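You operate a simulated robot arm through the tools that you are given. There is no shell and no other tool. Be economical: measure what you need, move in short steps, check, and stop when the job is done.

The job below is to be done with a simulated two-armed robot. You get a single attempt, and the scene is never put back.

## Task
Run the first ten packs into the grey tub and tip them into the black tub.
Fine: first machine; gate lever to REJECT for the run and back to CHUTE after; put the grey tub back; spill one pack at most; leave the dials and the other machines.
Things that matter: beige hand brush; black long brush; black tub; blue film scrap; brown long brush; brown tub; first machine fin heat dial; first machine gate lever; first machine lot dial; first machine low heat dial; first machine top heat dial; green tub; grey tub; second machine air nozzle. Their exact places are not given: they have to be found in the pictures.

It is judged by the outcome, as a careful person would: the job done as asked, and still so three seconds after it is handed in. It fails if anything else is knocked over, pushed out of place, dropped, spilled or broken.

## Robot
Two 7-joint arms with three-finger grippers on one trunk, on a base that drives. Base frame: it is fixed to the floor where the robot stands at the start and does not move with it; the origin is under the middle of the robot, x ahead of it, y to its left, z up. Units: m, rad, N and s.
The left shoulder is at the start at [0.075, 0.126, 1.177], the right one opposite. With the tool pointing down near the work surface each hand reaches from about 0.1 to 0.72 m from the robot's upright axis, wherever it stands, measured 20 degrees to its own side. Places, roughly: beige hand brush [3.75, -1, 1]; black long brush [5.75, -1.75, 1]; blue film scrap [3.5, -1.25, 0.5]; brown long brush [3.5, -1, 1]; brown tub [5.5, -2, 0.5]; first machine fin heat dial [0.7, -0.1, 1.1]; first machine gate lever [0.7, 0, 0.8]; first machine lot dial [0.8, 0, 1.1]; first machine low heat dial [0.9, -0.2, 1.1]; first machine top heat dial [0.8, -0.1, 1.1]; green tub [3.25, -1.25, 0.5]; second machine air nozzle [4, -1.5, 1.25]; second machine air tap [4, -1.6, 1.4]; second machine breaker switch [4, -1.3, 0.9]; second machine chute [3.5, -1.4, 0.7]; second machine fin heat dial [3.4, -1, 1.1]. Payload 2.94 kg a hand.
Tool frame (each hand has its own): the origin (TCP) lies between the finger pads and is the grasp point; the fingertips stand 0.03 m ahead of it; z points along the fingers, y is the line along which they close. Largest opening 0.128 m; the body of the gripper starts 0.093 m behind the TCP.
Orientation is that of the tool frame in the base frame, as [roll, pitch, yaw] about the fixed x, y, z axes, in that order (R = Rz(yaw) Ry(pitch) Rx(roll)). With the fingers straight down and closing along the base's y, the tool's x points along the base's -x, its y along +y and its z along -z.

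## Interface
- The arms move only by the tool move_arm. It takes "left_deltas", "right_deltas" or both (then of equal length, played together; a hand with none holds still); each is a list of rows, each a list of 7 numbers: the turn, a rotation vector about the tool's x, y, z in rad, then the shift along the tool's x, y, z in m, then the finger opening in m, from 0 to 0.128. In form: [[rx, ry, rz, x, y, z, hand], ...]. A call has 1 to 12 rows; each row is the pose to reach, as a shift and turn from the pose commanded when the call began, along the tool's axes at that moment. Rows are played at 5 a second. More than 0.05 m and 0.15 rad between two rows, or a gripper value outside its range, and nothing of the call is played. Where a pose cannot be reached the arm comes as near as it can. A force on the tool above 40 N (or 10 N above the force at the start of the call, whichever is more), or a blocked arm, ends the call early, and 0.2 s more pass. Each finger halts on what it meets, pressing with about 25 N; the grip force reading is that of the motor and also rises with nothing between the fingers. The clock runs only during rows and for 0.2 s after the last one: add rows that repeat a pose to give the fingers time. The reply holds the time, the measured pose of the TCP, the force on the tool along the base axes, the opening and the grip force, in the units named above and with some noise, with the torque about the TCP (base axes, N m) and any sound that the robot's microphone picked up, and new pictures: "pictures" is both (left out), scene, wrist or none (wrist: the cameras of the hands that moved).
- Cameras (640 x 400 px; columns grow to the right, rows downward): "scene" is now at [0.2, 0.031, 1.3745]; the picture's right is [0.33, -0.94, 0.00], its down [-0.25, -0.09, -0.96] and it looks along [0.91, 0.32, -0.27] (base axes); focal length 214 px, centre (320, 200). "left" rides on the left gripper at [0.069, 0.015, -0.12] in its tool frame; the picture's right is [-0.21, 0.98, 0.00], its down [-0.82, -0.18, -0.54] and it looks along [-0.53, -0.12, 0.84] (tool axes); focal length 251 px, centre (320, 200). "right" rides on the right gripper at [0.069, -0.015, -0.12] in its tool frame; the picture's right is [0.21, 0.98, 0.00], its down [-0.82, 0.18, -0.54] and it looks along [-0.53, 0.12, 0.84] (tool axes); focal length 251 px, centre (320, 200).
- lift_body(by): slides the trunk up (or, below 0, down) by that many m; the arms and the scene camera ride with it, the base frame stays. It gives what a move gives, with no picture.
- drive_base(legs): drives the robot by 1 to 6 legs, each [ahead, left, turn to the left] in m, m and rad, along the robot's own axes; the way and the turn of a leg run together, so that a leg with both is an arc; at most 1.5 m and 3.142 rad a leg. The arms and the cameras ride along, it lands a little off, and it stops where it bumps. It gives what a move gives, and a new picture of the scene camera.
- aim_head(pan, tilt): turns the head with the scene camera to pan (to the left, within 1.396 rad either way) and tilt (down, from -0.506 to 1.204), counted from straight ahead of the robot. It gives what a move gives, and a new picture of the scene camera.
- pixel_to_xyz(camera, pixels): there is no depth. For up to 12 entries [column, row, z] of the newest picture of that camera ("zoom" is the newest enlarged one), the place [x, y] in the base frame at which the ray of that pixel passes the height z, good to about 0.002 m. It takes no simulated time.
- enlarge(camera, box): a new picture of the part [left, top, right, bottom] of that camera's present view, enlarged. It takes no simulated time.
- job_done(): hands the job in; it is judged then, once.

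Go step by step. Measure first, check grasps and placings, and put right what went wrong. The budget is 80 turns and 260 pictures, counting those below and the enlarged ones. Unless the task says otherwise, let go and move clear before handing in, and close with one line.

The tools are called after "Call:" as name(argument=value, ...) on one line, values as JSON. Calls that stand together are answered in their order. move_arm: Moves the arms, as the interface text tells. Its arguments: {"type":"object","properties":{"left_deltas":{"type":"array","items":{"type":"array","items":{"type":"number"}}},"right_deltas":{"type":"array","items":{"type":"array","items":{"type":"number"}}},"pictures":{"type":"string","enum":["both","scene","wrist","none"]}},"required":[]} The other tools are called the same way: lift_body (by) slides the trunk up or down; drive_base (legs) drives the base; aim_head (pan, tilt) turns the head that bears the scene camera; pixel_to_xyz (camera, pixels) gives the place at which the rays of pixels pass given heights; enlarge (camera, box) takes an enlarged picture of a part of a camera's view; job_done () hands the job in.

At the start:

```text
clock: 0.0
left_eef_pos: [0.3614, 0.3287, 1.1899]
left_ee_rot: [-3.141, 0.0, 3.14]
left_contact_force: [-0.6, 0.2, 0.0]
left_torque: [0.03, 0.0, 0.02]
left_finger_gap: 0.1282
left_grip_force: 0.0
right_eef_pos: [0.336, -0.0691, 1.2596]
right_ee_rot: [-3.141, 0.004, 3.129]
right_contact_force: [86.1, 5.1, -68.5]
right_torque: [0.42, 5.15, 0.84]
right_finger_gap: 0.128
right_grip_force: 0.0
trunk travel left (down, up): [-0.395, 0.152]
robot x, y, heading: [-0.0002, -0.0029, -0.001]
head pan, tilt: [1.4, 1.134]
```

scene: 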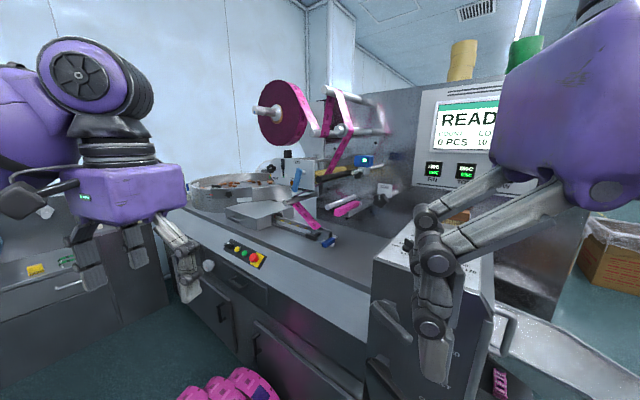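
right: 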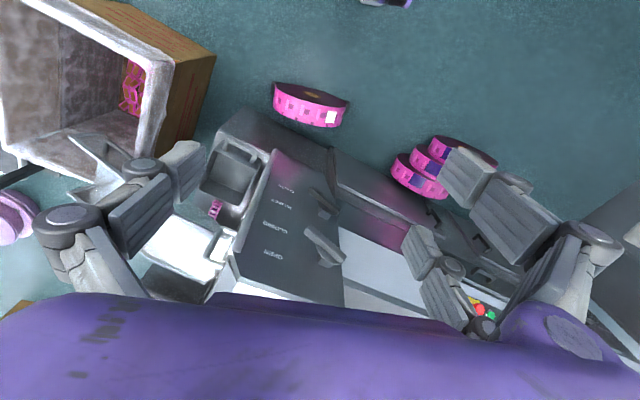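
left: 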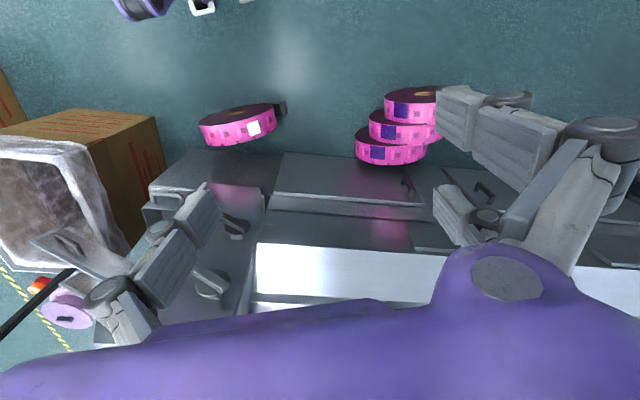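

The scene shows the first machine ahead, with its screen at about (465,120), and the right hand reads a large force (86 N), so it may be touching the machine. I'll look closer before moving anything.

Call:
enlarge(camera="scene", box=[360, 60, 640, 400])

Call:
enlarge(camera="right", box=[60, 100, 380, 300])

Call:
enlarge(camera="scene", box=[180, 70, 420, 290])

```text
1.18 times, centred on (500, 230) of scene
```

zoom: 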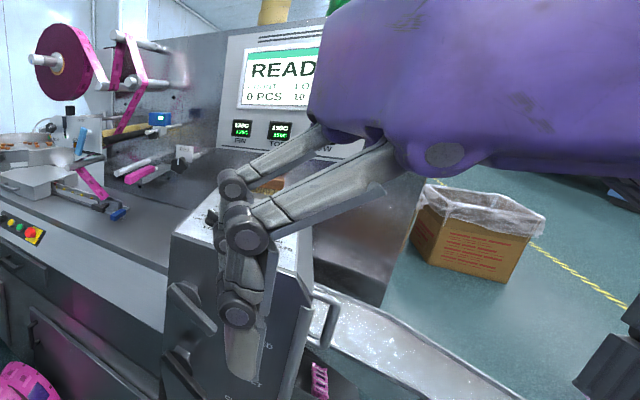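

```text
2.00 times, centred on (220, 200) of right
```

zoom: 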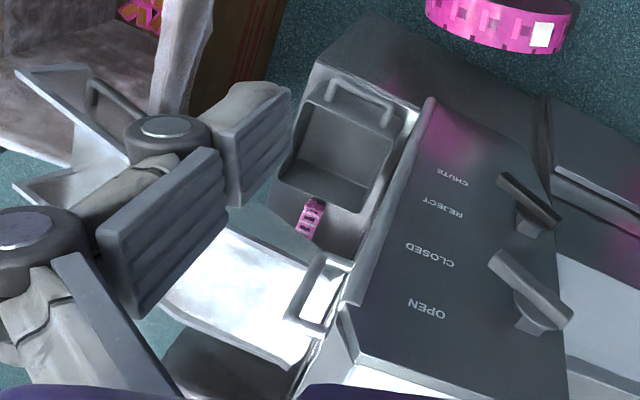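

```text
1.82 times, centred on (300, 180) of scene
```

zoom: 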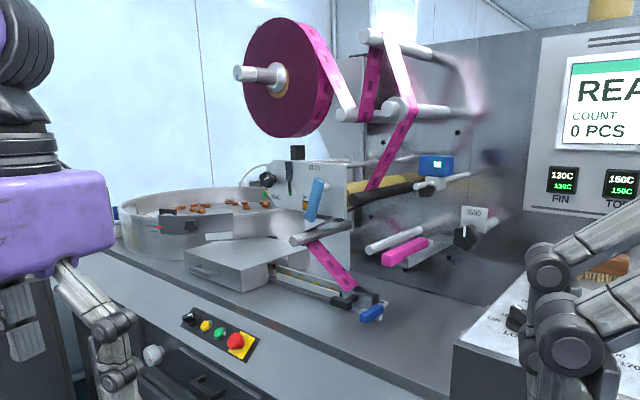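

The right wrist view (it appears turned upside down) shows a lever panel with CHUTE/REJECT at (455,180) and CLOSED/OPEN below, plus a grey handled bin at about (235,180). I'll look around with the head to find the tubs.

Call:
aim_head(pan=0.0, tilt=0.7)

Call:
aim_head(pan=-0.9, tilt=0.7)

Call:
aim_head(pan=0.9, tilt=0.7)

```text
clock: 1.5
left_eef_pos: [0.3609, 0.3286, 1.1905]
left_ee_rot: [-3.142, 0.0, 3.14]
left_contact_force: [-0.1, 0.4, 0.0]
left_torque: [-0.02, 0.01, 0.0]
left_finger_gap: 0.1281
left_grip_force: 0.2
right_eef_pos: [0.3344, -0.0691, 1.2592]
right_ee_rot: [-3.14, 0.004, 3.129]
right_contact_force: [-0.5, -0.3, 0.2]
right_torque: [0.0, 0.03, 0.0]
right_finger_gap: 0.1279
right_grip_force: 0.0
trunk travel left (down, up): [-0.395, 0.152]
robot x, y, heading: [0.0041, 0.001, 0.003]
head pan, tilt: [0.0, 0.7]
```

scene: 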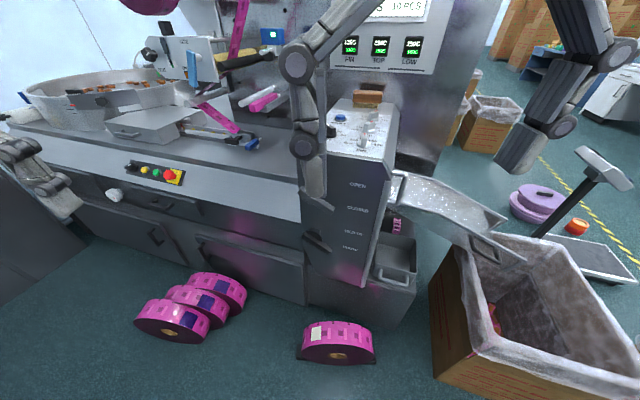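

```text
clock: 2.7
left_eef_pos: [0.3604, 0.3289, 1.1903]
left_ee_rot: [-3.141, -0.001, 3.142]
left_contact_force: [-0.2, 0.3, -0.4]
left_torque: [0.0, 0.03, -0.03]
left_finger_gap: 0.1278
left_grip_force: 0.1
right_eef_pos: [0.3337, -0.0686, 1.2598]
right_ee_rot: [-3.141, 0.001, 3.129]
right_contact_force: [-0.7, 0.3, -0.1]
right_torque: [-0.02, 0.0, 0.0]
right_finger_gap: 0.1279
right_grip_force: 0.1
trunk travel left (down, up): [-0.395, 0.152]
robot x, y, heading: [-0.0023, -0.0005, 0.001]
head pan, tilt: [-0.901, 0.7]
```

scene: 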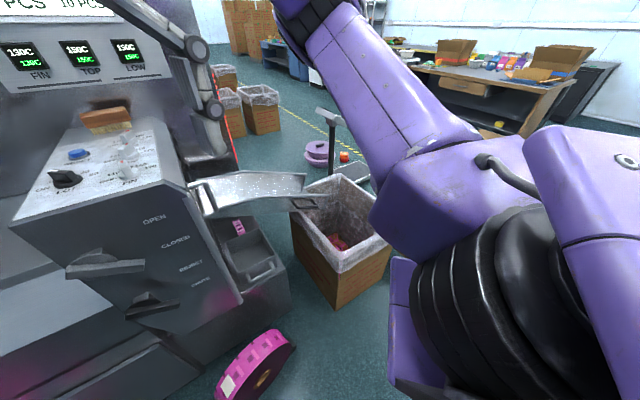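

```text
clock: 4.5
left_eef_pos: [0.3599, 0.3284, 1.1898]
left_ee_rot: [-3.141, 0.0, 3.141]
left_contact_force: [0.6, -1.1, 0.3]
left_torque: [0.0, -0.03, 0.0]
left_finger_gap: 0.1279
left_grip_force: 0.0
right_eef_pos: [0.3376, -0.0688, 1.2605]
right_ee_rot: [3.14, 0.002, 3.125]
right_contact_force: [50.7, 29.3, 19.2]
right_torque: [-3.5, 7.25, -2.1]
right_finger_gap: 0.1282
right_grip_force: 0.1
trunk travel left (down, up): [-0.395, 0.152]
robot x, y, heading: [0.0029, 0.0033, 0.006]
head pan, tilt: [0.901, 0.7]
```

scene: 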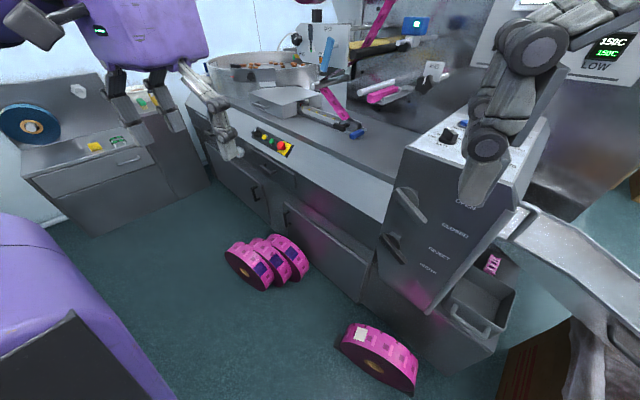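

At pan 0.9 the force on the right arm comes back, so the head seems to rub against the right gripper. I'll move the right hand out to its side and down a little before looking further.

Call:
move_arm(right_deltas=[[0, 0, 0, 0, -0.05, 0, 0.128], [0, 0, 0, 0, -0.1, 0, 0.128], [0, 0, 0, 0, -0.15, 0, 0.128], [0, 0, 0, 0, -0.2, 0, 0.128], [0, 0, 0, 0, -0.25, 0, 0.128]], pictures="none")

Call:
aim_head(pan=0.0, tilt=0.4)

Call:
enlarge(camera="scene", box=[260, 130, 480, 270])

Call:
aim_head(pan=-1.39, tilt=0.4)

Call:
aim_head(pan=1.39, tilt=0.4)

```text
clock: 5.7
left_eef_pos: [0.362, 0.3291, 1.1893]
left_ee_rot: [-3.142, 0.0, 3.14]
left_contact_force: [0.5, -0.1, -0.2]
left_torque: [-0.01, 0.04, 0.02]
left_finger_gap: 0.1279
left_grip_force: 0.1
right_eef_pos: [0.3467, -0.2968, 1.2381]
right_ee_rot: [-3.14, 0.004, 3.131]
right_contact_force: [0.4, -0.9, -0.9]
right_torque: [0.05, 0.01, -0.01]
right_finger_gap: 0.1281
right_grip_force: 0.1
right hand out of reach, approached as far as the arm can: row 5
trunk travel left (down, up): [-0.395, 0.152]
robot x, y, heading: [-0.0001, 0.0015, -0.002]
head pan, tilt: [0.901, 0.7]
```

```text
clock: 6.9
left_eef_pos: [0.3596, 0.3298, 1.1906]
left_ee_rot: [3.141, -0.001, -3.141]
left_contact_force: [-0.1, -0.7, 0.0]
left_torque: [0.03, 0.01, 0.04]
left_finger_gap: 0.128
left_grip_force: 0.0
right_eef_pos: [0.3455, -0.2962, 1.2402]
right_ee_rot: [-3.14, 0.003, 3.129]
right_contact_force: [-0.3, -0.5, -0.5]
right_torque: [0.0, 0.0, -0.01]
right_finger_gap: 0.1282
right_grip_force: 0.1
trunk travel left (down, up): [-0.395, 0.152]
robot x, y, heading: [-0.0036, 0.0029, 0.001]
head pan, tilt: [0.0, 0.4]
```

scene: 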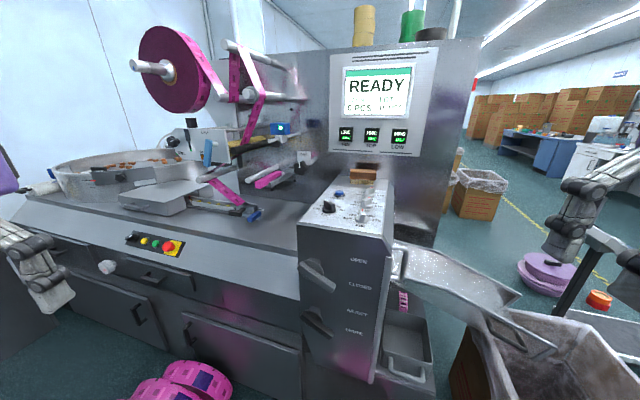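

```text
2.86 times, centred on (370, 200) of scene
```

zoom: 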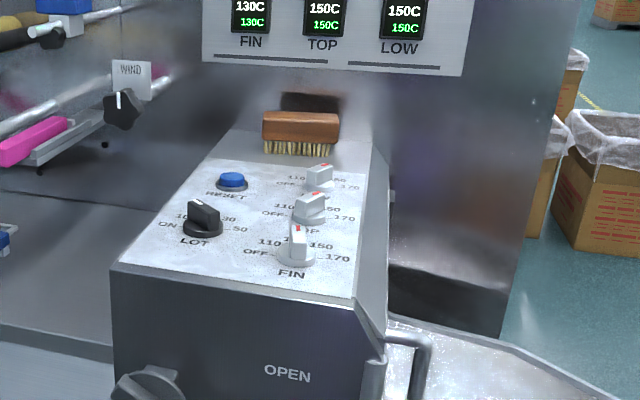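

```text
clock: 8.5
left_eef_pos: [0.3602, 0.3294, 1.19]
left_ee_rot: [-3.141, 0.001, 3.141]
left_contact_force: [-0.1, -0.4, -0.7]
left_torque: [-0.03, 0.0, 0.02]
left_finger_gap: 0.1279
left_grip_force: 0.0
right_eef_pos: [0.3455, -0.2961, 1.2392]
right_ee_rot: [-3.141, 0.003, 3.129]
right_contact_force: [-0.1, 0.3, -0.5]
right_torque: [0.01, -0.02, 0.01]
right_finger_gap: 0.1282
right_grip_force: 0.1
trunk travel left (down, up): [-0.395, 0.152]
robot x, y, heading: [0.0025, 0.0004, -0.002]
head pan, tilt: [-1.389, 0.4]
```

scene: 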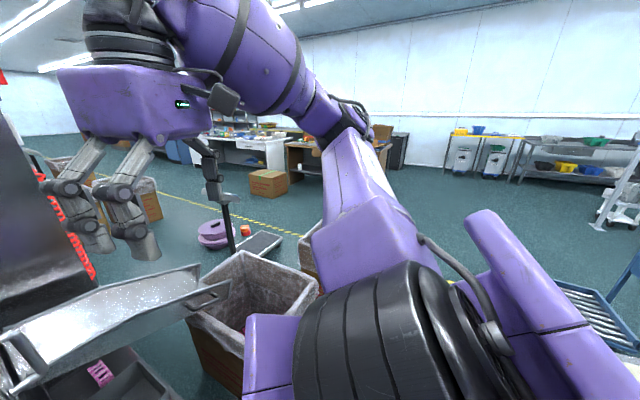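

```text
clock: 10.9
left_eef_pos: [0.361, 0.3285, 1.1904]
left_ee_rot: [-3.141, 0.001, -3.141]
left_contact_force: [0.8, -0.3, 0.3]
left_torque: [-0.01, -0.03, 0.01]
left_finger_gap: 0.1282
left_grip_force: 0.1
right_eef_pos: [0.3461, -0.2964, 1.2393]
right_ee_rot: [3.14, 0.003, 3.129]
right_contact_force: [-0.1, 0.6, -0.4]
right_torque: [-0.01, 0.01, -0.01]
right_finger_gap: 0.1282
right_grip_force: 0.0
trunk travel left (down, up): [-0.395, 0.152]
robot x, y, heading: [0.0012, 0.0039, 0.004]
head pan, tilt: [1.389, 0.4]
```

scene: 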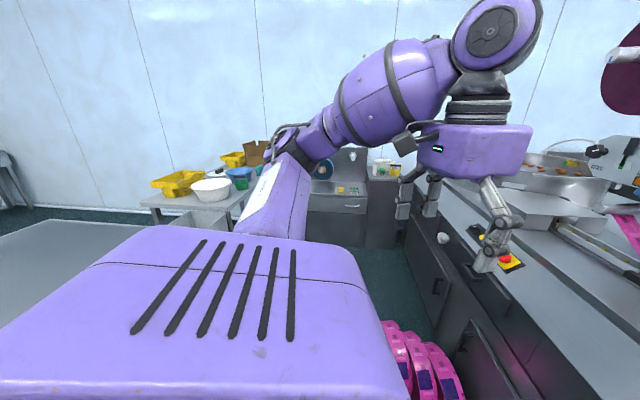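

READY is shown with count 0 and a lot of 10. I haven't found the black tub yet, so I'll zoom into the table on the left, then the rest of the room.

Call:
enlarge(camera="scene", box=[130, 130, 430, 260])

Call:
aim_head(pan=-1.0, tilt=0.3)

Call:
enlarge(camera="scene", box=[130, 60, 390, 260])

Call:
enlarge(camera="scene", box=[400, 60, 640, 260])

```text
2.13 times, centred on (280, 195) of scene
```

zoom: 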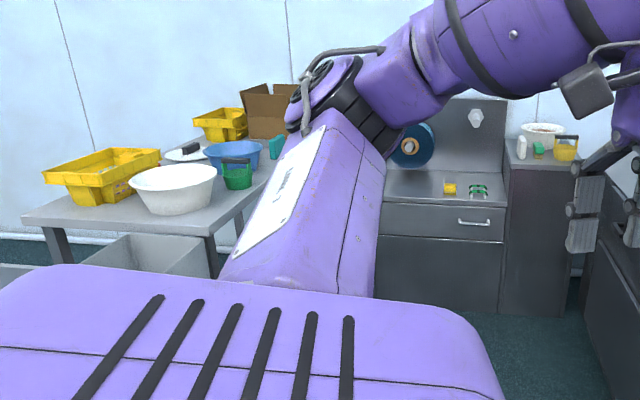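

```text
clock: 13.1
left_eef_pos: [0.3609, 0.3283, 1.1893]
left_ee_rot: [-3.14, 0.002, 3.139]
left_contact_force: [-0.1, -0.8, -0.8]
left_torque: [0.01, -0.01, -0.01]
left_finger_gap: 0.1278
left_grip_force: 0.0
right_eef_pos: [0.3458, -0.2965, 1.2379]
right_ee_rot: [3.141, 0.004, 3.129]
right_contact_force: [0.0, -0.5, 0.4]
right_torque: [-0.02, -0.01, 0.0]
right_finger_gap: 0.1279
right_grip_force: 0.0
trunk travel left (down, up): [-0.395, 0.152]
robot x, y, heading: [0.0008, -0.0006, 0.0]
head pan, tilt: [-1.0, 0.3]
```

scene: 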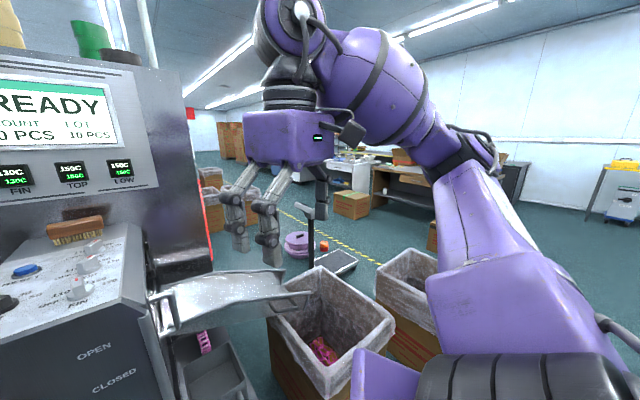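

```text
2.00 times, centred on (260, 160) of scene
```

zoom: 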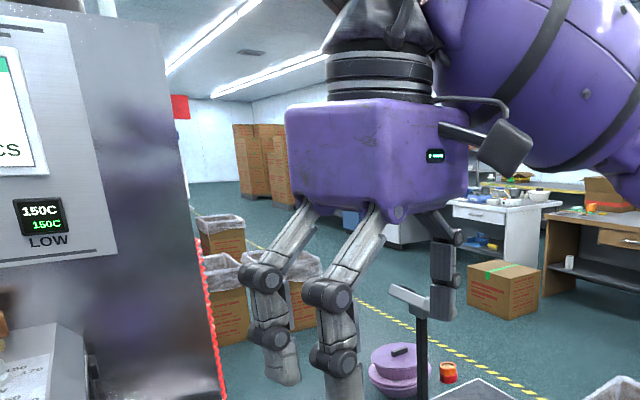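

```text
2.00 times, centred on (520, 160) of scene
```

zoom: 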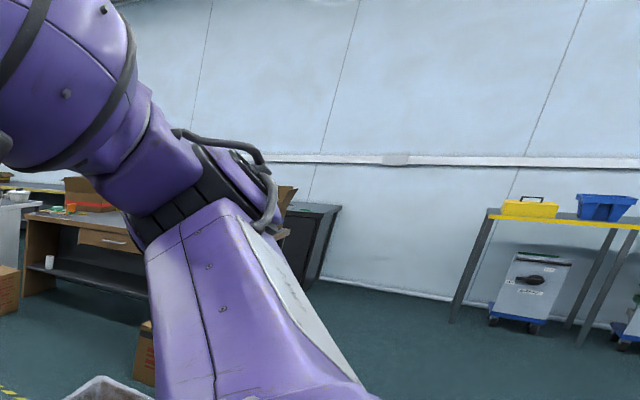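

No black tub so far. I'll measure where the nearby objects stand, to see how much room the base has to turn and look around the room.

Call:
pixel_to_xyz(camera="scene", pixels=[[355, 395, 0.5], [270, 320, 0.5], [395, 325, 0.5], [430, 370, 0.0], [160, 340, 0.75], [245, 385, 0.5]])

Call:
aim_head(pan=-1.39, tilt=0.75)

Call:
aim_head(pan=1.39, tilt=0.8)

```text
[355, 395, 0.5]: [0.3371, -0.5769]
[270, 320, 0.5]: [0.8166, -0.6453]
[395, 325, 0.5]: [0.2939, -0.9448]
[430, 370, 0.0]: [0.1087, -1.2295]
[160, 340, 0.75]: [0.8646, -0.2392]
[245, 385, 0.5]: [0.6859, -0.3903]
```

```text
clock: 14.0
left_eef_pos: [0.3601, 0.3296, 1.19]
left_ee_rot: [3.141, -0.001, 3.141]
left_contact_force: [0.1, 0.6, -0.1]
left_torque: [0.01, 0.0, -0.02]
left_finger_gap: 0.1277
left_grip_force: 0.0
right_eef_pos: [0.3451, -0.2957, 1.2386]
right_ee_rot: [-3.14, 0.004, 3.129]
right_contact_force: [0.8, -0.2, -0.3]
right_torque: [-0.01, 0.0, -0.01]
right_finger_gap: 0.1277
right_grip_force: 0.1
trunk travel left (down, up): [-0.395, 0.152]
robot x, y, heading: [0.0001, -0.0021, 0.001]
head pan, tilt: [-1.389, 0.75]
```

scene: 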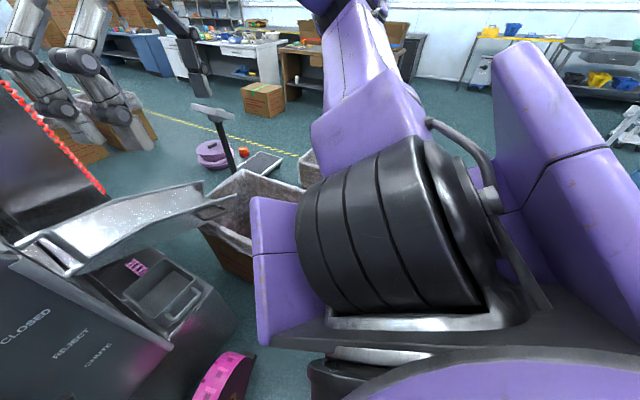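

```text
clock: 16.4
left_eef_pos: [0.3609, 0.3281, 1.1898]
left_ee_rot: [3.141, 0.0, -3.141]
left_contact_force: [-0.1, 0.2, -0.3]
left_torque: [0.01, 0.0, 0.02]
left_finger_gap: 0.1279
left_grip_force: 0.2
right_eef_pos: [0.346, -0.2964, 1.2391]
right_ee_rot: [3.141, 0.003, 3.128]
right_contact_force: [0.0, -0.3, 0.0]
right_torque: [0.02, -0.02, 0.0]
right_finger_gap: 0.1278
right_grip_force: 0.1
trunk travel left (down, up): [-0.395, 0.152]
robot x, y, heading: [-0.0006, 0.0041, 0.005]
head pan, tilt: [1.389, 0.799]
```

scene: 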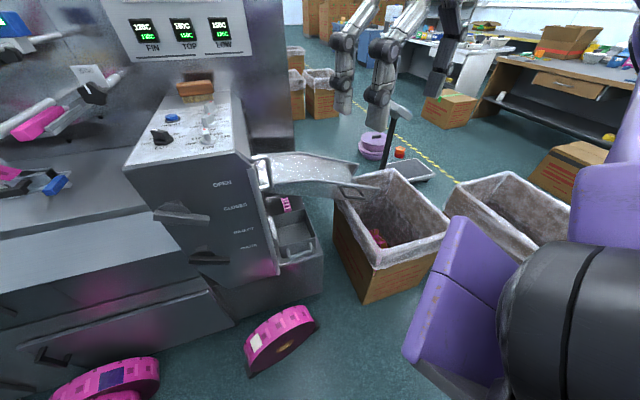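

The views lag while the head pans. There is room to turn in place since the arms are above bench height, so I'll turn the base right to survey the rest of the room for the black tub.

Call:
aim_head(pan=0.0, tilt=0.4)

Call:
enlarge(camera="scene", box=[360, 250, 480, 400])

Call:
drive_base(legs=[[-0.1, 0, 0], [0, 0, -1.57]])

Call:
drive_base(legs=[[0, 0, -1.2]])

```text
clock: 18.0
left_eef_pos: [0.3608, 0.33, 1.1901]
left_ee_rot: [3.142, 0.001, -3.141]
left_contact_force: [-0.4, -0.2, -0.3]
left_torque: [0.03, -0.03, -0.02]
left_finger_gap: 0.1279
left_grip_force: 0.1
right_eef_pos: [0.3455, -0.2961, 1.2381]
right_ee_rot: [3.141, 0.005, 3.129]
right_contact_force: [-0.2, -0.5, 0.6]
right_torque: [0.02, -0.01, -0.01]
right_finger_gap: 0.128
right_grip_force: 0.0
trunk travel left (down, up): [-0.395, 0.152]
robot x, y, heading: [0.0016, 0.0016, 0.004]
head pan, tilt: [0.0, 0.4]
```

scene: 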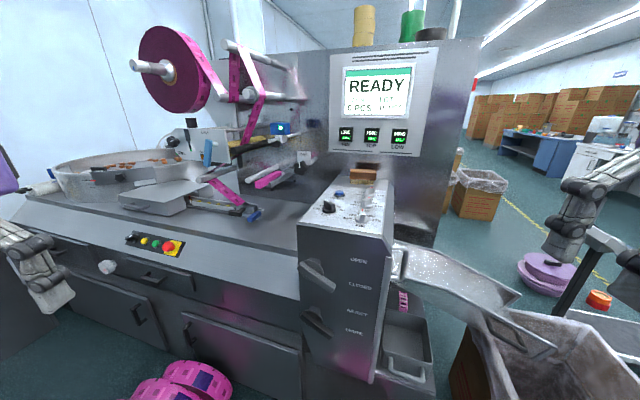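

```text
2.67 times, centred on (420, 325) of scene
```

zoom: 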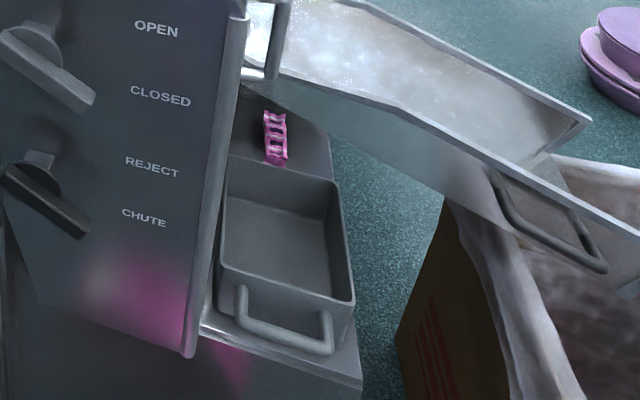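

```text
clock: 23.0
left_eef_pos: [0.2185, -0.3685, 1.1894]
left_ee_rot: [-3.142, 0.0, 1.547]
left_contact_force: [-0.2, 0.2, -0.5]
left_torque: [0.05, -0.02, 0.0]
left_finger_gap: 0.1279
left_grip_force: 0.1
right_eef_pos: [-0.4059, -0.3387, 1.2386]
right_ee_rot: [-3.141, 0.002, 1.535]
right_contact_force: [0.3, -0.5, 0.2]
right_torque: [0.0, -0.01, 0.0]
right_finger_gap: 0.128
right_grip_force: 0.1
trunk travel left (down, up): [-0.395, 0.152]
robot x, y, heading: [-0.1023, 0.0024, -1.593]
head pan, tilt: [0.0, 0.4]
```

scene: 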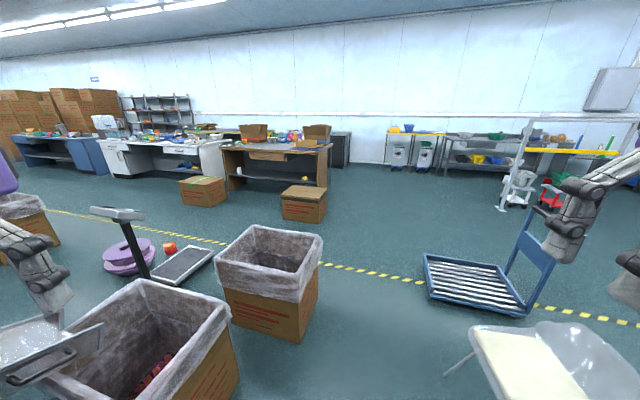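

```text
clock: 26.4
left_eef_pos: [-0.3328, -0.4303, 1.1899]
left_ee_rot: [-3.141, -0.001, 0.337]
left_contact_force: [-0.6, -0.7, 0.4]
left_torque: [0.01, 0.02, -0.02]
left_finger_gap: 0.1282
left_grip_force: 0.1
right_eef_pos: [-0.5252, 0.1647, 1.2389]
right_ee_rot: [-3.14, 0.005, 0.324]
right_contact_force: [-0.1, -0.5, 0.0]
right_torque: [0.0, 0.01, 0.02]
right_finger_gap: 0.1279
right_grip_force: 0.1
trunk travel left (down, up): [-0.395, 0.152]
robot x, y, heading: [-0.1003, 0.005, -2.807]
head pan, tilt: [0.0, 0.4]
```

scene: 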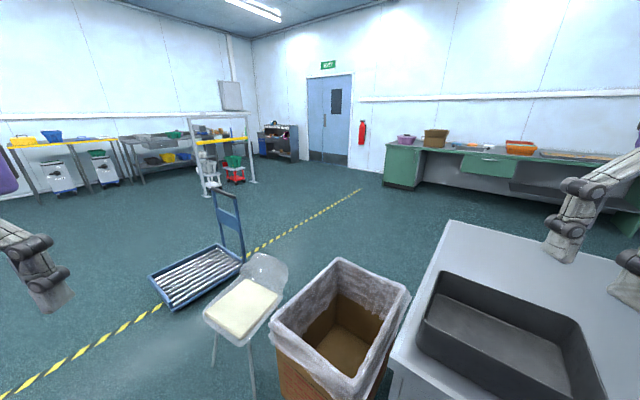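

There is a large black tub on the table behind the start position, at about (505,345). I'll turn a bit more to face it and measure it.

Call:
drive_base(legs=[[0, 0, -0.65]])

Call:
aim_head(pan=0.0, tilt=0.8)

```text
clock: 28.6
left_eef_pos: [-0.5481, -0.1963, 1.1894]
left_ee_rot: [3.14, 0.0, -0.324]
left_contact_force: [-0.6, 0.7, 0.0]
left_torque: [0.01, -0.02, 0.01]
left_finger_gap: 0.1281
left_grip_force: 0.0
right_eef_pos: [-0.3346, 0.3906, 1.2381]
right_ee_rot: [-3.141, 0.004, -0.338]
right_contact_force: [0.8, -0.4, -0.5]
right_torque: [0.03, -0.04, 0.0]
right_finger_gap: 0.1279
right_grip_force: 0.0
trunk travel left (down, up): [-0.395, 0.152]
robot x, y, heading: [-0.1009, 0.0038, 2.816]
head pan, tilt: [0.0, 0.4]
```

scene: 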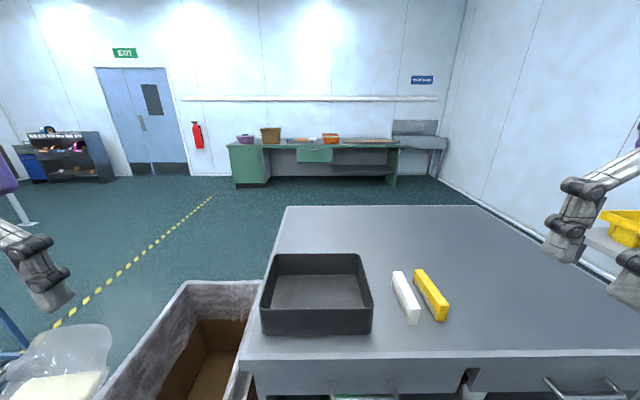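

```text
clock: 29.5
left_eef_pos: [-0.5484, -0.1949, 1.1901]
left_ee_rot: [-3.14, 0.001, -0.325]
left_contact_force: [0.8, -0.1, -0.6]
left_torque: [0.01, -0.02, 0.01]
left_finger_gap: 0.128
left_grip_force: 0.0
right_eef_pos: [-0.3347, 0.3903, 1.2386]
right_ee_rot: [-3.141, 0.004, -0.339]
right_contact_force: [0.6, 0.0, 0.3]
right_torque: [0.02, 0.01, 0.03]
right_finger_gap: 0.1279
right_grip_force: 0.0
trunk travel left (down, up): [-0.395, 0.152]
robot x, y, heading: [-0.1031, 0.0021, 2.814]
head pan, tilt: [0.0, 0.799]
```

scene: 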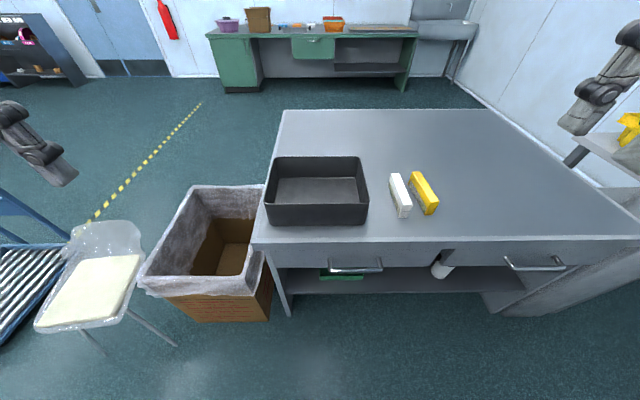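

The black tub's rim spans (267,158)–(368,225) on the grey table. I'll estimate the table height by comparing the leg foot with the table corner at candidate heights.

Call:
pixel_to_xyz(camera="scene", pixels=[[290, 316, 0.0], [252, 242, 0.75], [252, 242, 0.85], [252, 242, 0.9], [267, 205, 0.9], [368, 204, 0.9], [358, 157, 0.9], [275, 157, 0.9], [267, 225, 0.8], [368, 223, 0.8], [283, 110, 0.8], [640, 236, 0.8]])

Call:
enlarge(camera="scene", box=[230, 130, 460, 290])

```text
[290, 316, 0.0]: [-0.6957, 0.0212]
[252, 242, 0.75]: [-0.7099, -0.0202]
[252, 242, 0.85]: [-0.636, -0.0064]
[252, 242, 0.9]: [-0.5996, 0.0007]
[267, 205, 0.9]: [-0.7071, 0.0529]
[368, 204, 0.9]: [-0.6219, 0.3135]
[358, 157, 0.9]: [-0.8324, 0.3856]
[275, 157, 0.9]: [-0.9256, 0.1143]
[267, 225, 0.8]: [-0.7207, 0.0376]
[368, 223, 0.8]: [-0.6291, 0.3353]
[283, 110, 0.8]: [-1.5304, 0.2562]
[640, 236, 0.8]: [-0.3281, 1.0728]
```

```text
2.50 times, centred on (345, 210) of scene
```

zoom: 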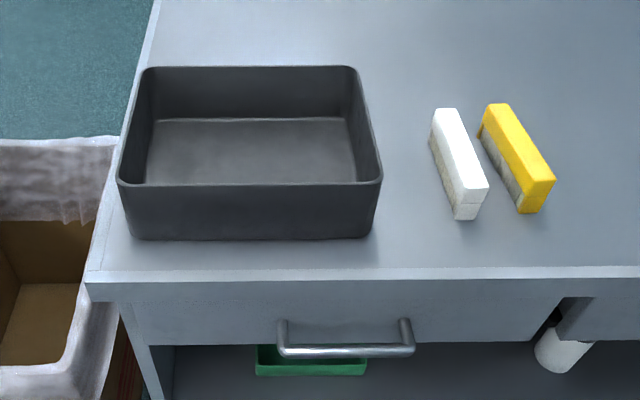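

The table seems turned by about 0.3 rad and the tub is roughly 0.28 wide. I'll raise the trunk for parallax, to fix the rim height.

Call:
lift_body(by=0.15)

Call:
aim_head(pan=0.0, tilt=0.85)

Call:
enlarge(camera="scene", box=[230, 130, 460, 290])

```text
clock: 31.2
left_eef_pos: [-0.5487, -0.1965, 1.3381]
left_ee_rot: [-3.141, -0.004, -0.325]
left_contact_force: [0.8, -0.6, -0.5]
left_torque: [0.02, -0.03, 0.0]
left_finger_gap: 0.128
left_grip_force: 0.1
right_eef_pos: [-0.3356, 0.3913, 1.3876]
right_ee_rot: [3.141, 0.001, -0.339]
right_contact_force: [-1.5, -0.1, 0.3]
right_torque: [0.0, -0.03, 0.0]
right_finger_gap: 0.1278
right_grip_force: 0.1
trunk travel left (down, up): [-0.545, 0.002]
robot x, y, heading: [-0.1034, 0.0024, 2.815]
head pan, tilt: [0.0, 0.799]
```

```text
clock: 31.9
left_eef_pos: [-0.5493, -0.196, 1.3386]
left_ee_rot: [-3.141, 0.0, -0.325]
left_contact_force: [-0.6, 0.0, -0.6]
left_torque: [0.01, 0.0, -0.01]
left_finger_gap: 0.1283
left_grip_force: 0.0
right_eef_pos: [-0.3341, 0.3927, 1.3885]
right_ee_rot: [3.141, 0.005, -0.339]
right_contact_force: [0.0, 0.6, -0.3]
right_torque: [0.03, -0.04, -0.03]
right_finger_gap: 0.1278
right_grip_force: 0.2
trunk travel left (down, up): [-0.545, 0.002]
robot x, y, heading: [-0.105, 0.002, 2.816]
head pan, tilt: [0.0, 0.85]
```

scene: 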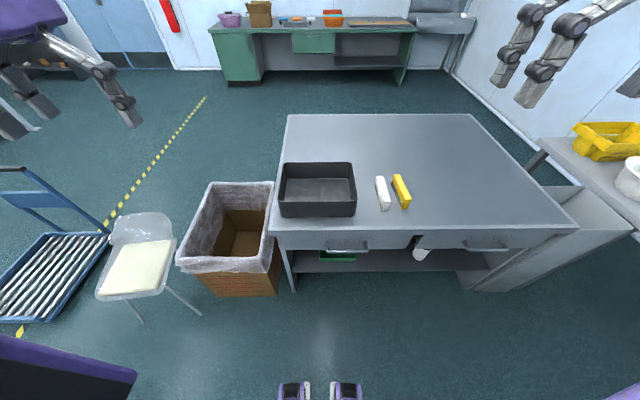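

```text
2.50 times, centred on (345, 210) of scene
```

zoom: 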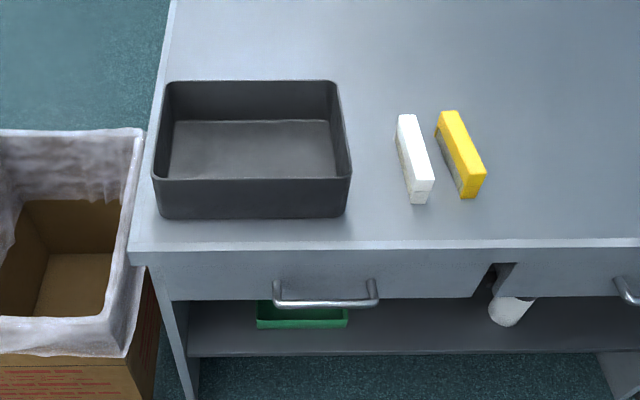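

I'll compare the same points at several heights in this raised view.

Call:
pixel_to_xyz(camera="scene", pixels=[[269, 230, 0.75], [269, 230, 0.85], [269, 230, 0.7], [279, 203, 0.9], [279, 203, 0.8], [357, 202, 0.8], [350, 163, 0.8], [284, 163, 0.8], [279, 217, 0.75], [357, 216, 0.75], [579, 228, 0.75], [287, 114, 0.75]])

```text
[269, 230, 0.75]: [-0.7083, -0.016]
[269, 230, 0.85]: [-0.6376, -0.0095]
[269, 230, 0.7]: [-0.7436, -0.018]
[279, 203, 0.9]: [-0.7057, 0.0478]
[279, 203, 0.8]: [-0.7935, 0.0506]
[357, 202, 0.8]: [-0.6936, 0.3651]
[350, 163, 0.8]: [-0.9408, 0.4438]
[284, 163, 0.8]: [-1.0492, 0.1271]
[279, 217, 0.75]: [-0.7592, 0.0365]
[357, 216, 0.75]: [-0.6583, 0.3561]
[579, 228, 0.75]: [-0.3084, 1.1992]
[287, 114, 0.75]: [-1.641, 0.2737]
```

The black tub rim is near z≈0.84, centred around (-0.83, 0.24), on a table at z≈0.75. That's enough to plan with, so I'll turn back to the machine and lower the trunk to measure the levers, buttons and grey tub.

Call:
drive_base(legs=[[0, 0, -2.816]])

Call:
lift_body(by=-0.15)

Call:
aim_head(pan=-0.25, tilt=0.7)

Call:
enlarge(camera="scene", box=[220, 110, 480, 340])

Call:
aim_head(pan=0.5, tilt=0.7)

Call:
enlarge(camera="scene", box=[200, 100, 420, 280])

```text
clock: 38.9
left_eef_pos: [0.2613, 0.3279, 1.3401]
left_ee_rot: [3.141, 0.001, 3.14]
left_contact_force: [0.4, 0.2, 0.2]
left_torque: [-0.03, 0.01, 0.03]
left_finger_gap: 0.1279
left_grip_force: 0.1
right_eef_pos: [0.2444, -0.2972, 1.3897]
right_ee_rot: [3.141, 0.005, 3.126]
right_contact_force: [-0.7, -0.1, 0.4]
right_torque: [-0.02, 0.01, 0.0]
right_finger_gap: 0.1279
right_grip_force: 0.0
trunk travel left (down, up): [-0.545, 0.002]
robot x, y, heading: [-0.103, -0.002, -0.006]
head pan, tilt: [0.0, 0.85]
```

scene: 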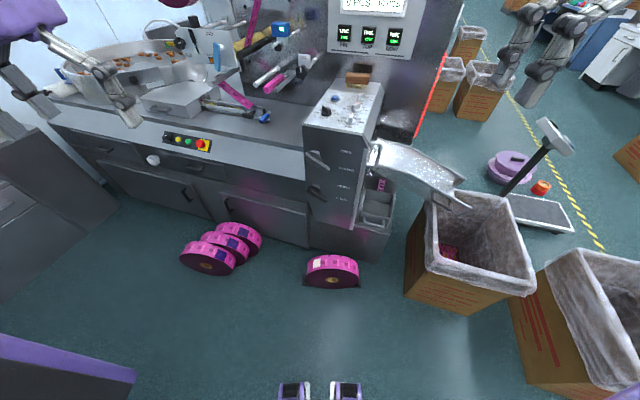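

```text
clock: 40.6
left_eef_pos: [0.2604, 0.3274, 1.1907]
left_ee_rot: [-3.141, 0.002, 3.138]
left_contact_force: [-1.0, 0.3, 0.2]
left_torque: [-0.04, -0.02, 0.03]
left_finger_gap: 0.1281
left_grip_force: 0.2
right_eef_pos: [0.2441, -0.2965, 1.2393]
right_ee_rot: [3.141, 0.005, 3.125]
right_contact_force: [0.3, 0.3, 0.6]
right_torque: [-0.01, -0.02, 0.0]
right_finger_gap: 0.1278
right_grip_force: 0.0
trunk travel left (down, up): [-0.395, 0.152]
robot x, y, heading: [-0.1045, 0.0019, -0.006]
head pan, tilt: [0.0, 0.85]
```

```text
clock: 41.4
left_eef_pos: [0.2599, 0.3278, 1.1896]
left_ee_rot: [3.141, -0.001, 3.14]
left_contact_force: [-0.1, -0.6, 0.2]
left_torque: [0.0, -0.02, 0.0]
left_finger_gap: 0.1279
left_grip_force: 0.0
right_eef_pos: [0.2433, -0.2966, 1.2393]
right_ee_rot: [-3.141, 0.003, 3.126]
right_contact_force: [-0.4, -0.5, 0.1]
right_torque: [0.01, -0.01, 0.03]
right_finger_gap: 0.1281
right_grip_force: 0.2
trunk travel left (down, up): [-0.395, 0.152]
robot x, y, heading: [-0.1005, -0.0036, -0.005]
head pan, tilt: [-0.25, 0.7]
```

scene: 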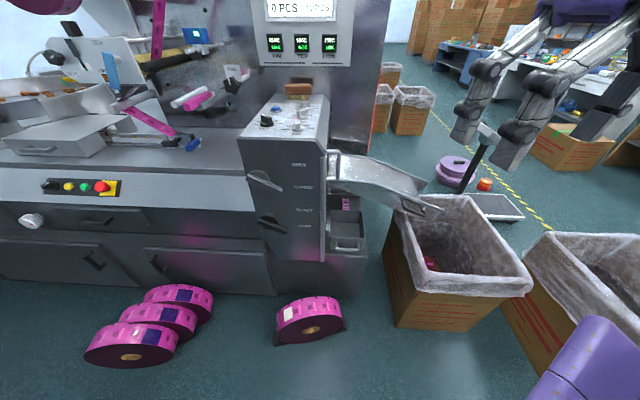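

```text
1.74 times, centred on (350, 225) of scene
```

zoom: 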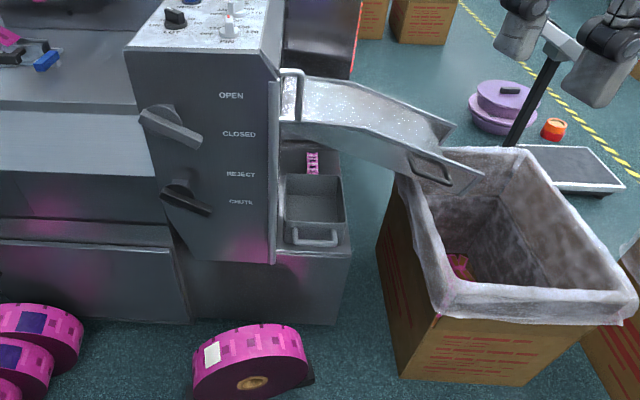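

```text
clock: 42.5
left_eef_pos: [0.2599, 0.3273, 1.1903]
left_ee_rot: [3.141, -0.001, 3.141]
left_contact_force: [0.1, -0.4, -0.3]
left_torque: [0.0, -0.02, -0.02]
left_finger_gap: 0.128
left_grip_force: 0.0
right_eef_pos: [0.2443, -0.298, 1.2402]
right_ee_rot: [-3.14, 0.005, 3.127]
right_contact_force: [-0.3, -0.4, 0.3]
right_torque: [0.03, 0.01, 0.0]
right_finger_gap: 0.128
right_grip_force: 0.2
trunk travel left (down, up): [-0.395, 0.152]
robot x, y, heading: [-0.0994, 0.0014, -0.003]
head pan, tilt: [0.499, 0.7]
```

scene: 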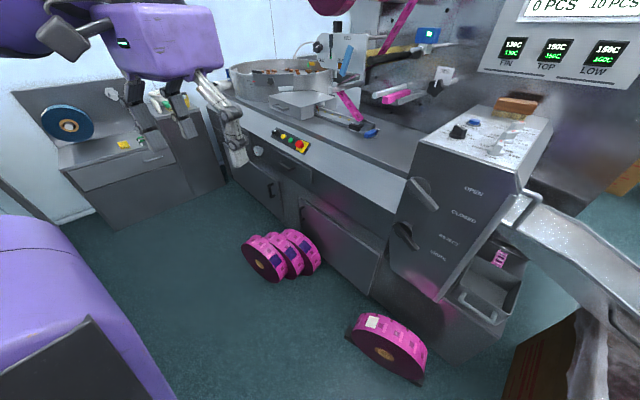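

```text
2.22 times, centred on (310, 190) of scene
```

zoom: 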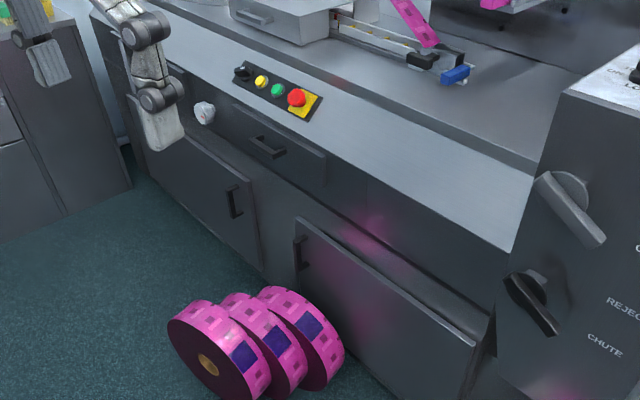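

The gate lever is the lower, dark one, and currently points toward CHUTE. The start buttons are at about (290,140) in the scene. I'll measure these and the floor reels.

Call:
pixel_to_xyz(camera="scene", pixels=[[345, 330, 0.02], [385, 372, 0.02], [250, 270, 0.02], [302, 146, 0.9], [291, 141, 0.9], [302, 146, 0.85], [407, 237, 0.8], [423, 192, 0.9], [480, 310, 0.45], [480, 310, 0.5], [520, 295, 0.5], [435, 310, 0.5]])

Call:
move_arm(right_deltas=[[0, 0, 0, 0, 0, 0, 0.128]], left_deltas=[[0, 0, 0, 0, 0, 0, 0.128]], pictures="wrist")

```text
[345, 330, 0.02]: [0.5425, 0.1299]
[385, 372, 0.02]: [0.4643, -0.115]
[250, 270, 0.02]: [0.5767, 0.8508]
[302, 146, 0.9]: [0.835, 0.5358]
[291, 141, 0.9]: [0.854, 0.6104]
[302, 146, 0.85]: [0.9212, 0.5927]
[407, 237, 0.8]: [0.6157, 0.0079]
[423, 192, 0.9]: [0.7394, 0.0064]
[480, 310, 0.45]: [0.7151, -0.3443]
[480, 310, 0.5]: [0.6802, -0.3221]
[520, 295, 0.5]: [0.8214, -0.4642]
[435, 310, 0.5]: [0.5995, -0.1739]
```

```text
clock: 42.9
left_eef_pos: [0.2604, 0.3289, 1.19]
left_ee_rot: [-3.141, 0.001, 3.139]
left_contact_force: [-0.2, 0.0, 0.5]
left_torque: [0.01, -0.01, 0.02]
left_finger_gap: 0.128
left_grip_force: 0.1
right_eef_pos: [0.2443, -0.2962, 1.2377]
right_ee_rot: [3.141, 0.005, 3.127]
right_contact_force: [-0.1, 0.0, -0.6]
right_torque: [-0.03, 0.02, 0.0]
right_finger_gap: 0.1283
right_grip_force: 0.0
trunk travel left (down, up): [-0.395, 0.152]
robot x, y, heading: [-0.1004, -0.0007, -0.003]
head pan, tilt: [0.499, 0.7]
```

right: 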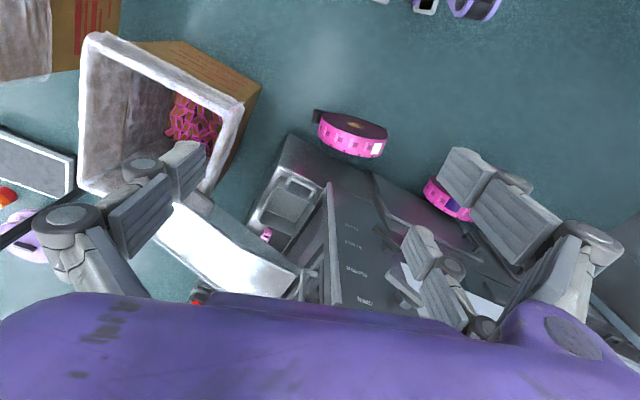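
left: 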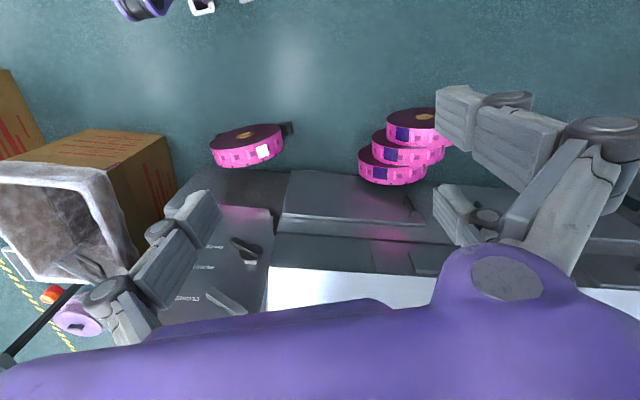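

The nearest reel on the floor starts at about x≈0.42, so x=0 is a safe base position. I'll drive there and bring the right hand down in front of the gate lever, tilted forward for a close view.

Call:
drive_base(legs=[[0.1, 0, 0.003]])

Call:
move_arm(right_deltas=[[0, -0.15, 0, 0, 0.03, 0.04, 0.128], [0, -0.3, 0, 0, 0.06, 0.08, 0.128], [0, -0.45, 0, 0, 0.09, 0.12, 0.128], [0, -0.6, 0, 0, 0.12, 0.16, 0.1], [0, -0.7, 0, 0, 0.15, 0.2, 0.05], [0, -0.78, 0, 0, 0.17, 0.24, 0.0], [0, -0.78, 0, 0, 0.19, 0.28, 0.0]], pictures="both")

```text
clock: 44.0
left_eef_pos: [0.3572, 0.3306, 1.1902]
left_ee_rot: [3.141, 0.0, -3.14]
left_contact_force: [0.8, -0.6, -0.9]
left_torque: [0.01, -0.03, -0.01]
left_finger_gap: 0.1279
left_grip_force: 0.0
right_eef_pos: [0.3426, -0.2956, 1.2384]
right_ee_rot: [3.141, 0.006, 3.129]
right_contact_force: [-0.3, -0.6, 0.4]
right_torque: [0.04, 0.0, 0.03]
right_finger_gap: 0.1279
right_grip_force: 0.0
trunk travel left (down, up): [-0.395, 0.152]
robot x, y, heading: [-0.0019, 0.0002, -0.004]
head pan, tilt: [0.499, 0.7]
```

scene: 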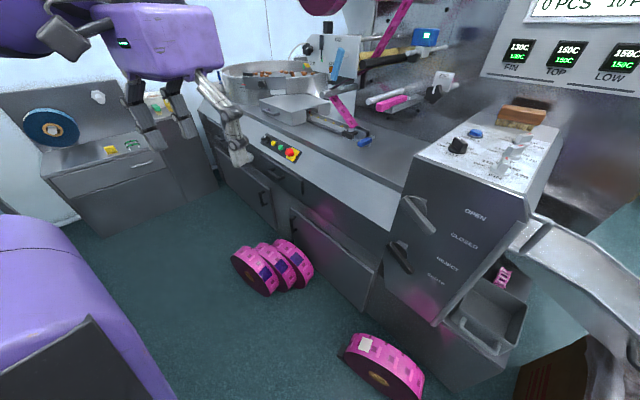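

```text
clock: 45.8
left_eef_pos: [0.359, 0.3288, 1.1907]
left_ee_rot: [-3.141, -0.001, -3.141]
left_contact_force: [0.4, -0.8, 0.6]
left_torque: [0.03, 0.04, 0.01]
left_finger_gap: 0.128
left_grip_force: 0.0
right_eef_pos: [0.3098, 0.0326, 1.5648]
right_ee_rot: [0.026, 0.899, 0.503]
right_contact_force: [0.0, -0.3, 0.0]
right_torque: [0.03, -0.03, 0.04]
right_finger_gap: 0.0002
right_grip_force: 3.8
right hand out of reach, approached as far as the arm can: row 2, 3, 4, 5, 6, 7
trunk travel left (down, up): [-0.395, 0.152]
robot x, y, heading: [-0.0007, -0.0015, 0.002]
head pan, tilt: [0.499, 0.7]
stopped in row 7 (right hand): the arm was blocked; the commanded pose is now the measured one
```

scene: 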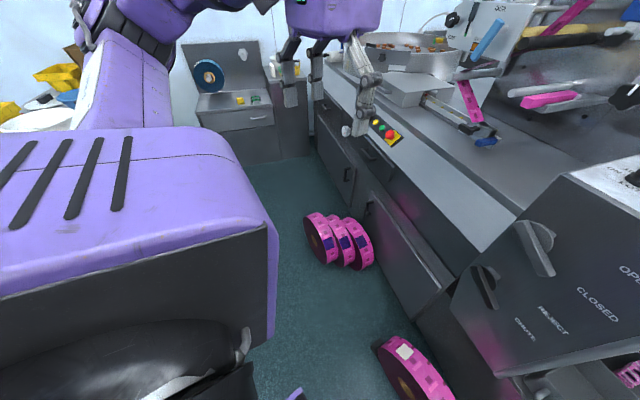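
right: 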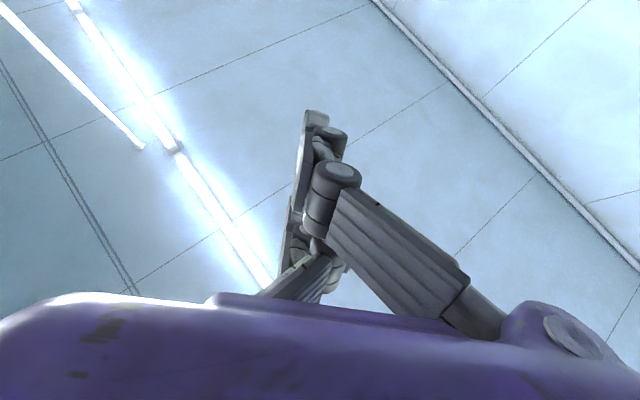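

That command was out of reach and the arm flipped: the right hand is now at z=1.56, pointing up near the head. I'll carefully unwind it, moving out to the right and rotating back about the tool's y.

Call:
move_arm(right_deltas=[[0, 0, 0, 0, -0.045, 0, 0], [0, 0.1, 0, 0, -0.09, 0, 0], [0, 0.2, 0, 0, -0.135, 0, 0], [0, 0.3, 0, 0, -0.18, 0, 0], [0, 0.45, 0, 0, -0.22, 0, 0]], pictures="both")

```text
clock: 47.0
left_eef_pos: [0.3577, 0.3282, 1.1905]
left_ee_rot: [3.141, 0.0, -3.14]
left_contact_force: [-1.1, -0.8, -0.4]
left_torque: [0.01, 0.0, 0.0]
left_finger_gap: 0.1281
left_grip_force: 0.1
right_eef_pos: [0.4152, -0.157, 1.5575]
right_ee_rot: [0.017, 1.364, 0.5]
right_contact_force: [-0.2, 0.0, -1.4]
right_torque: [-0.02, -0.01, 0.0]
right_finger_gap: 0.0
right_grip_force: 2.8
trunk travel left (down, up): [-0.395, 0.152]
robot x, y, heading: [-0.0022, -0.0017, 0.004]
head pan, tilt: [0.499, 0.7]
```

scene: 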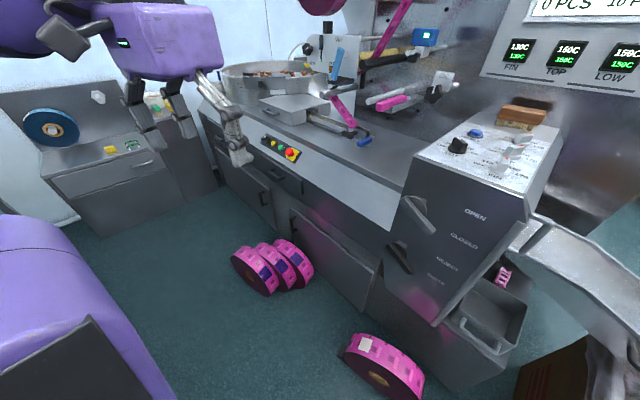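
right: 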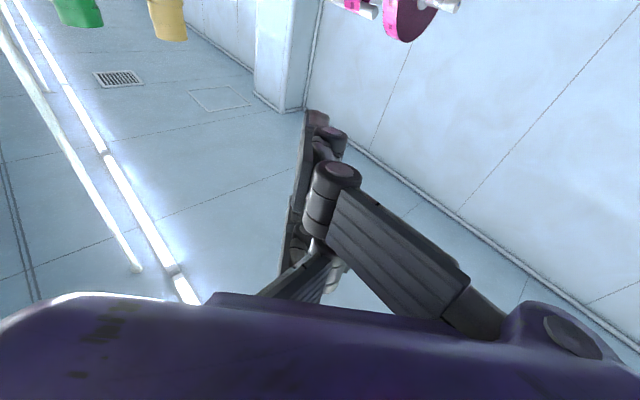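

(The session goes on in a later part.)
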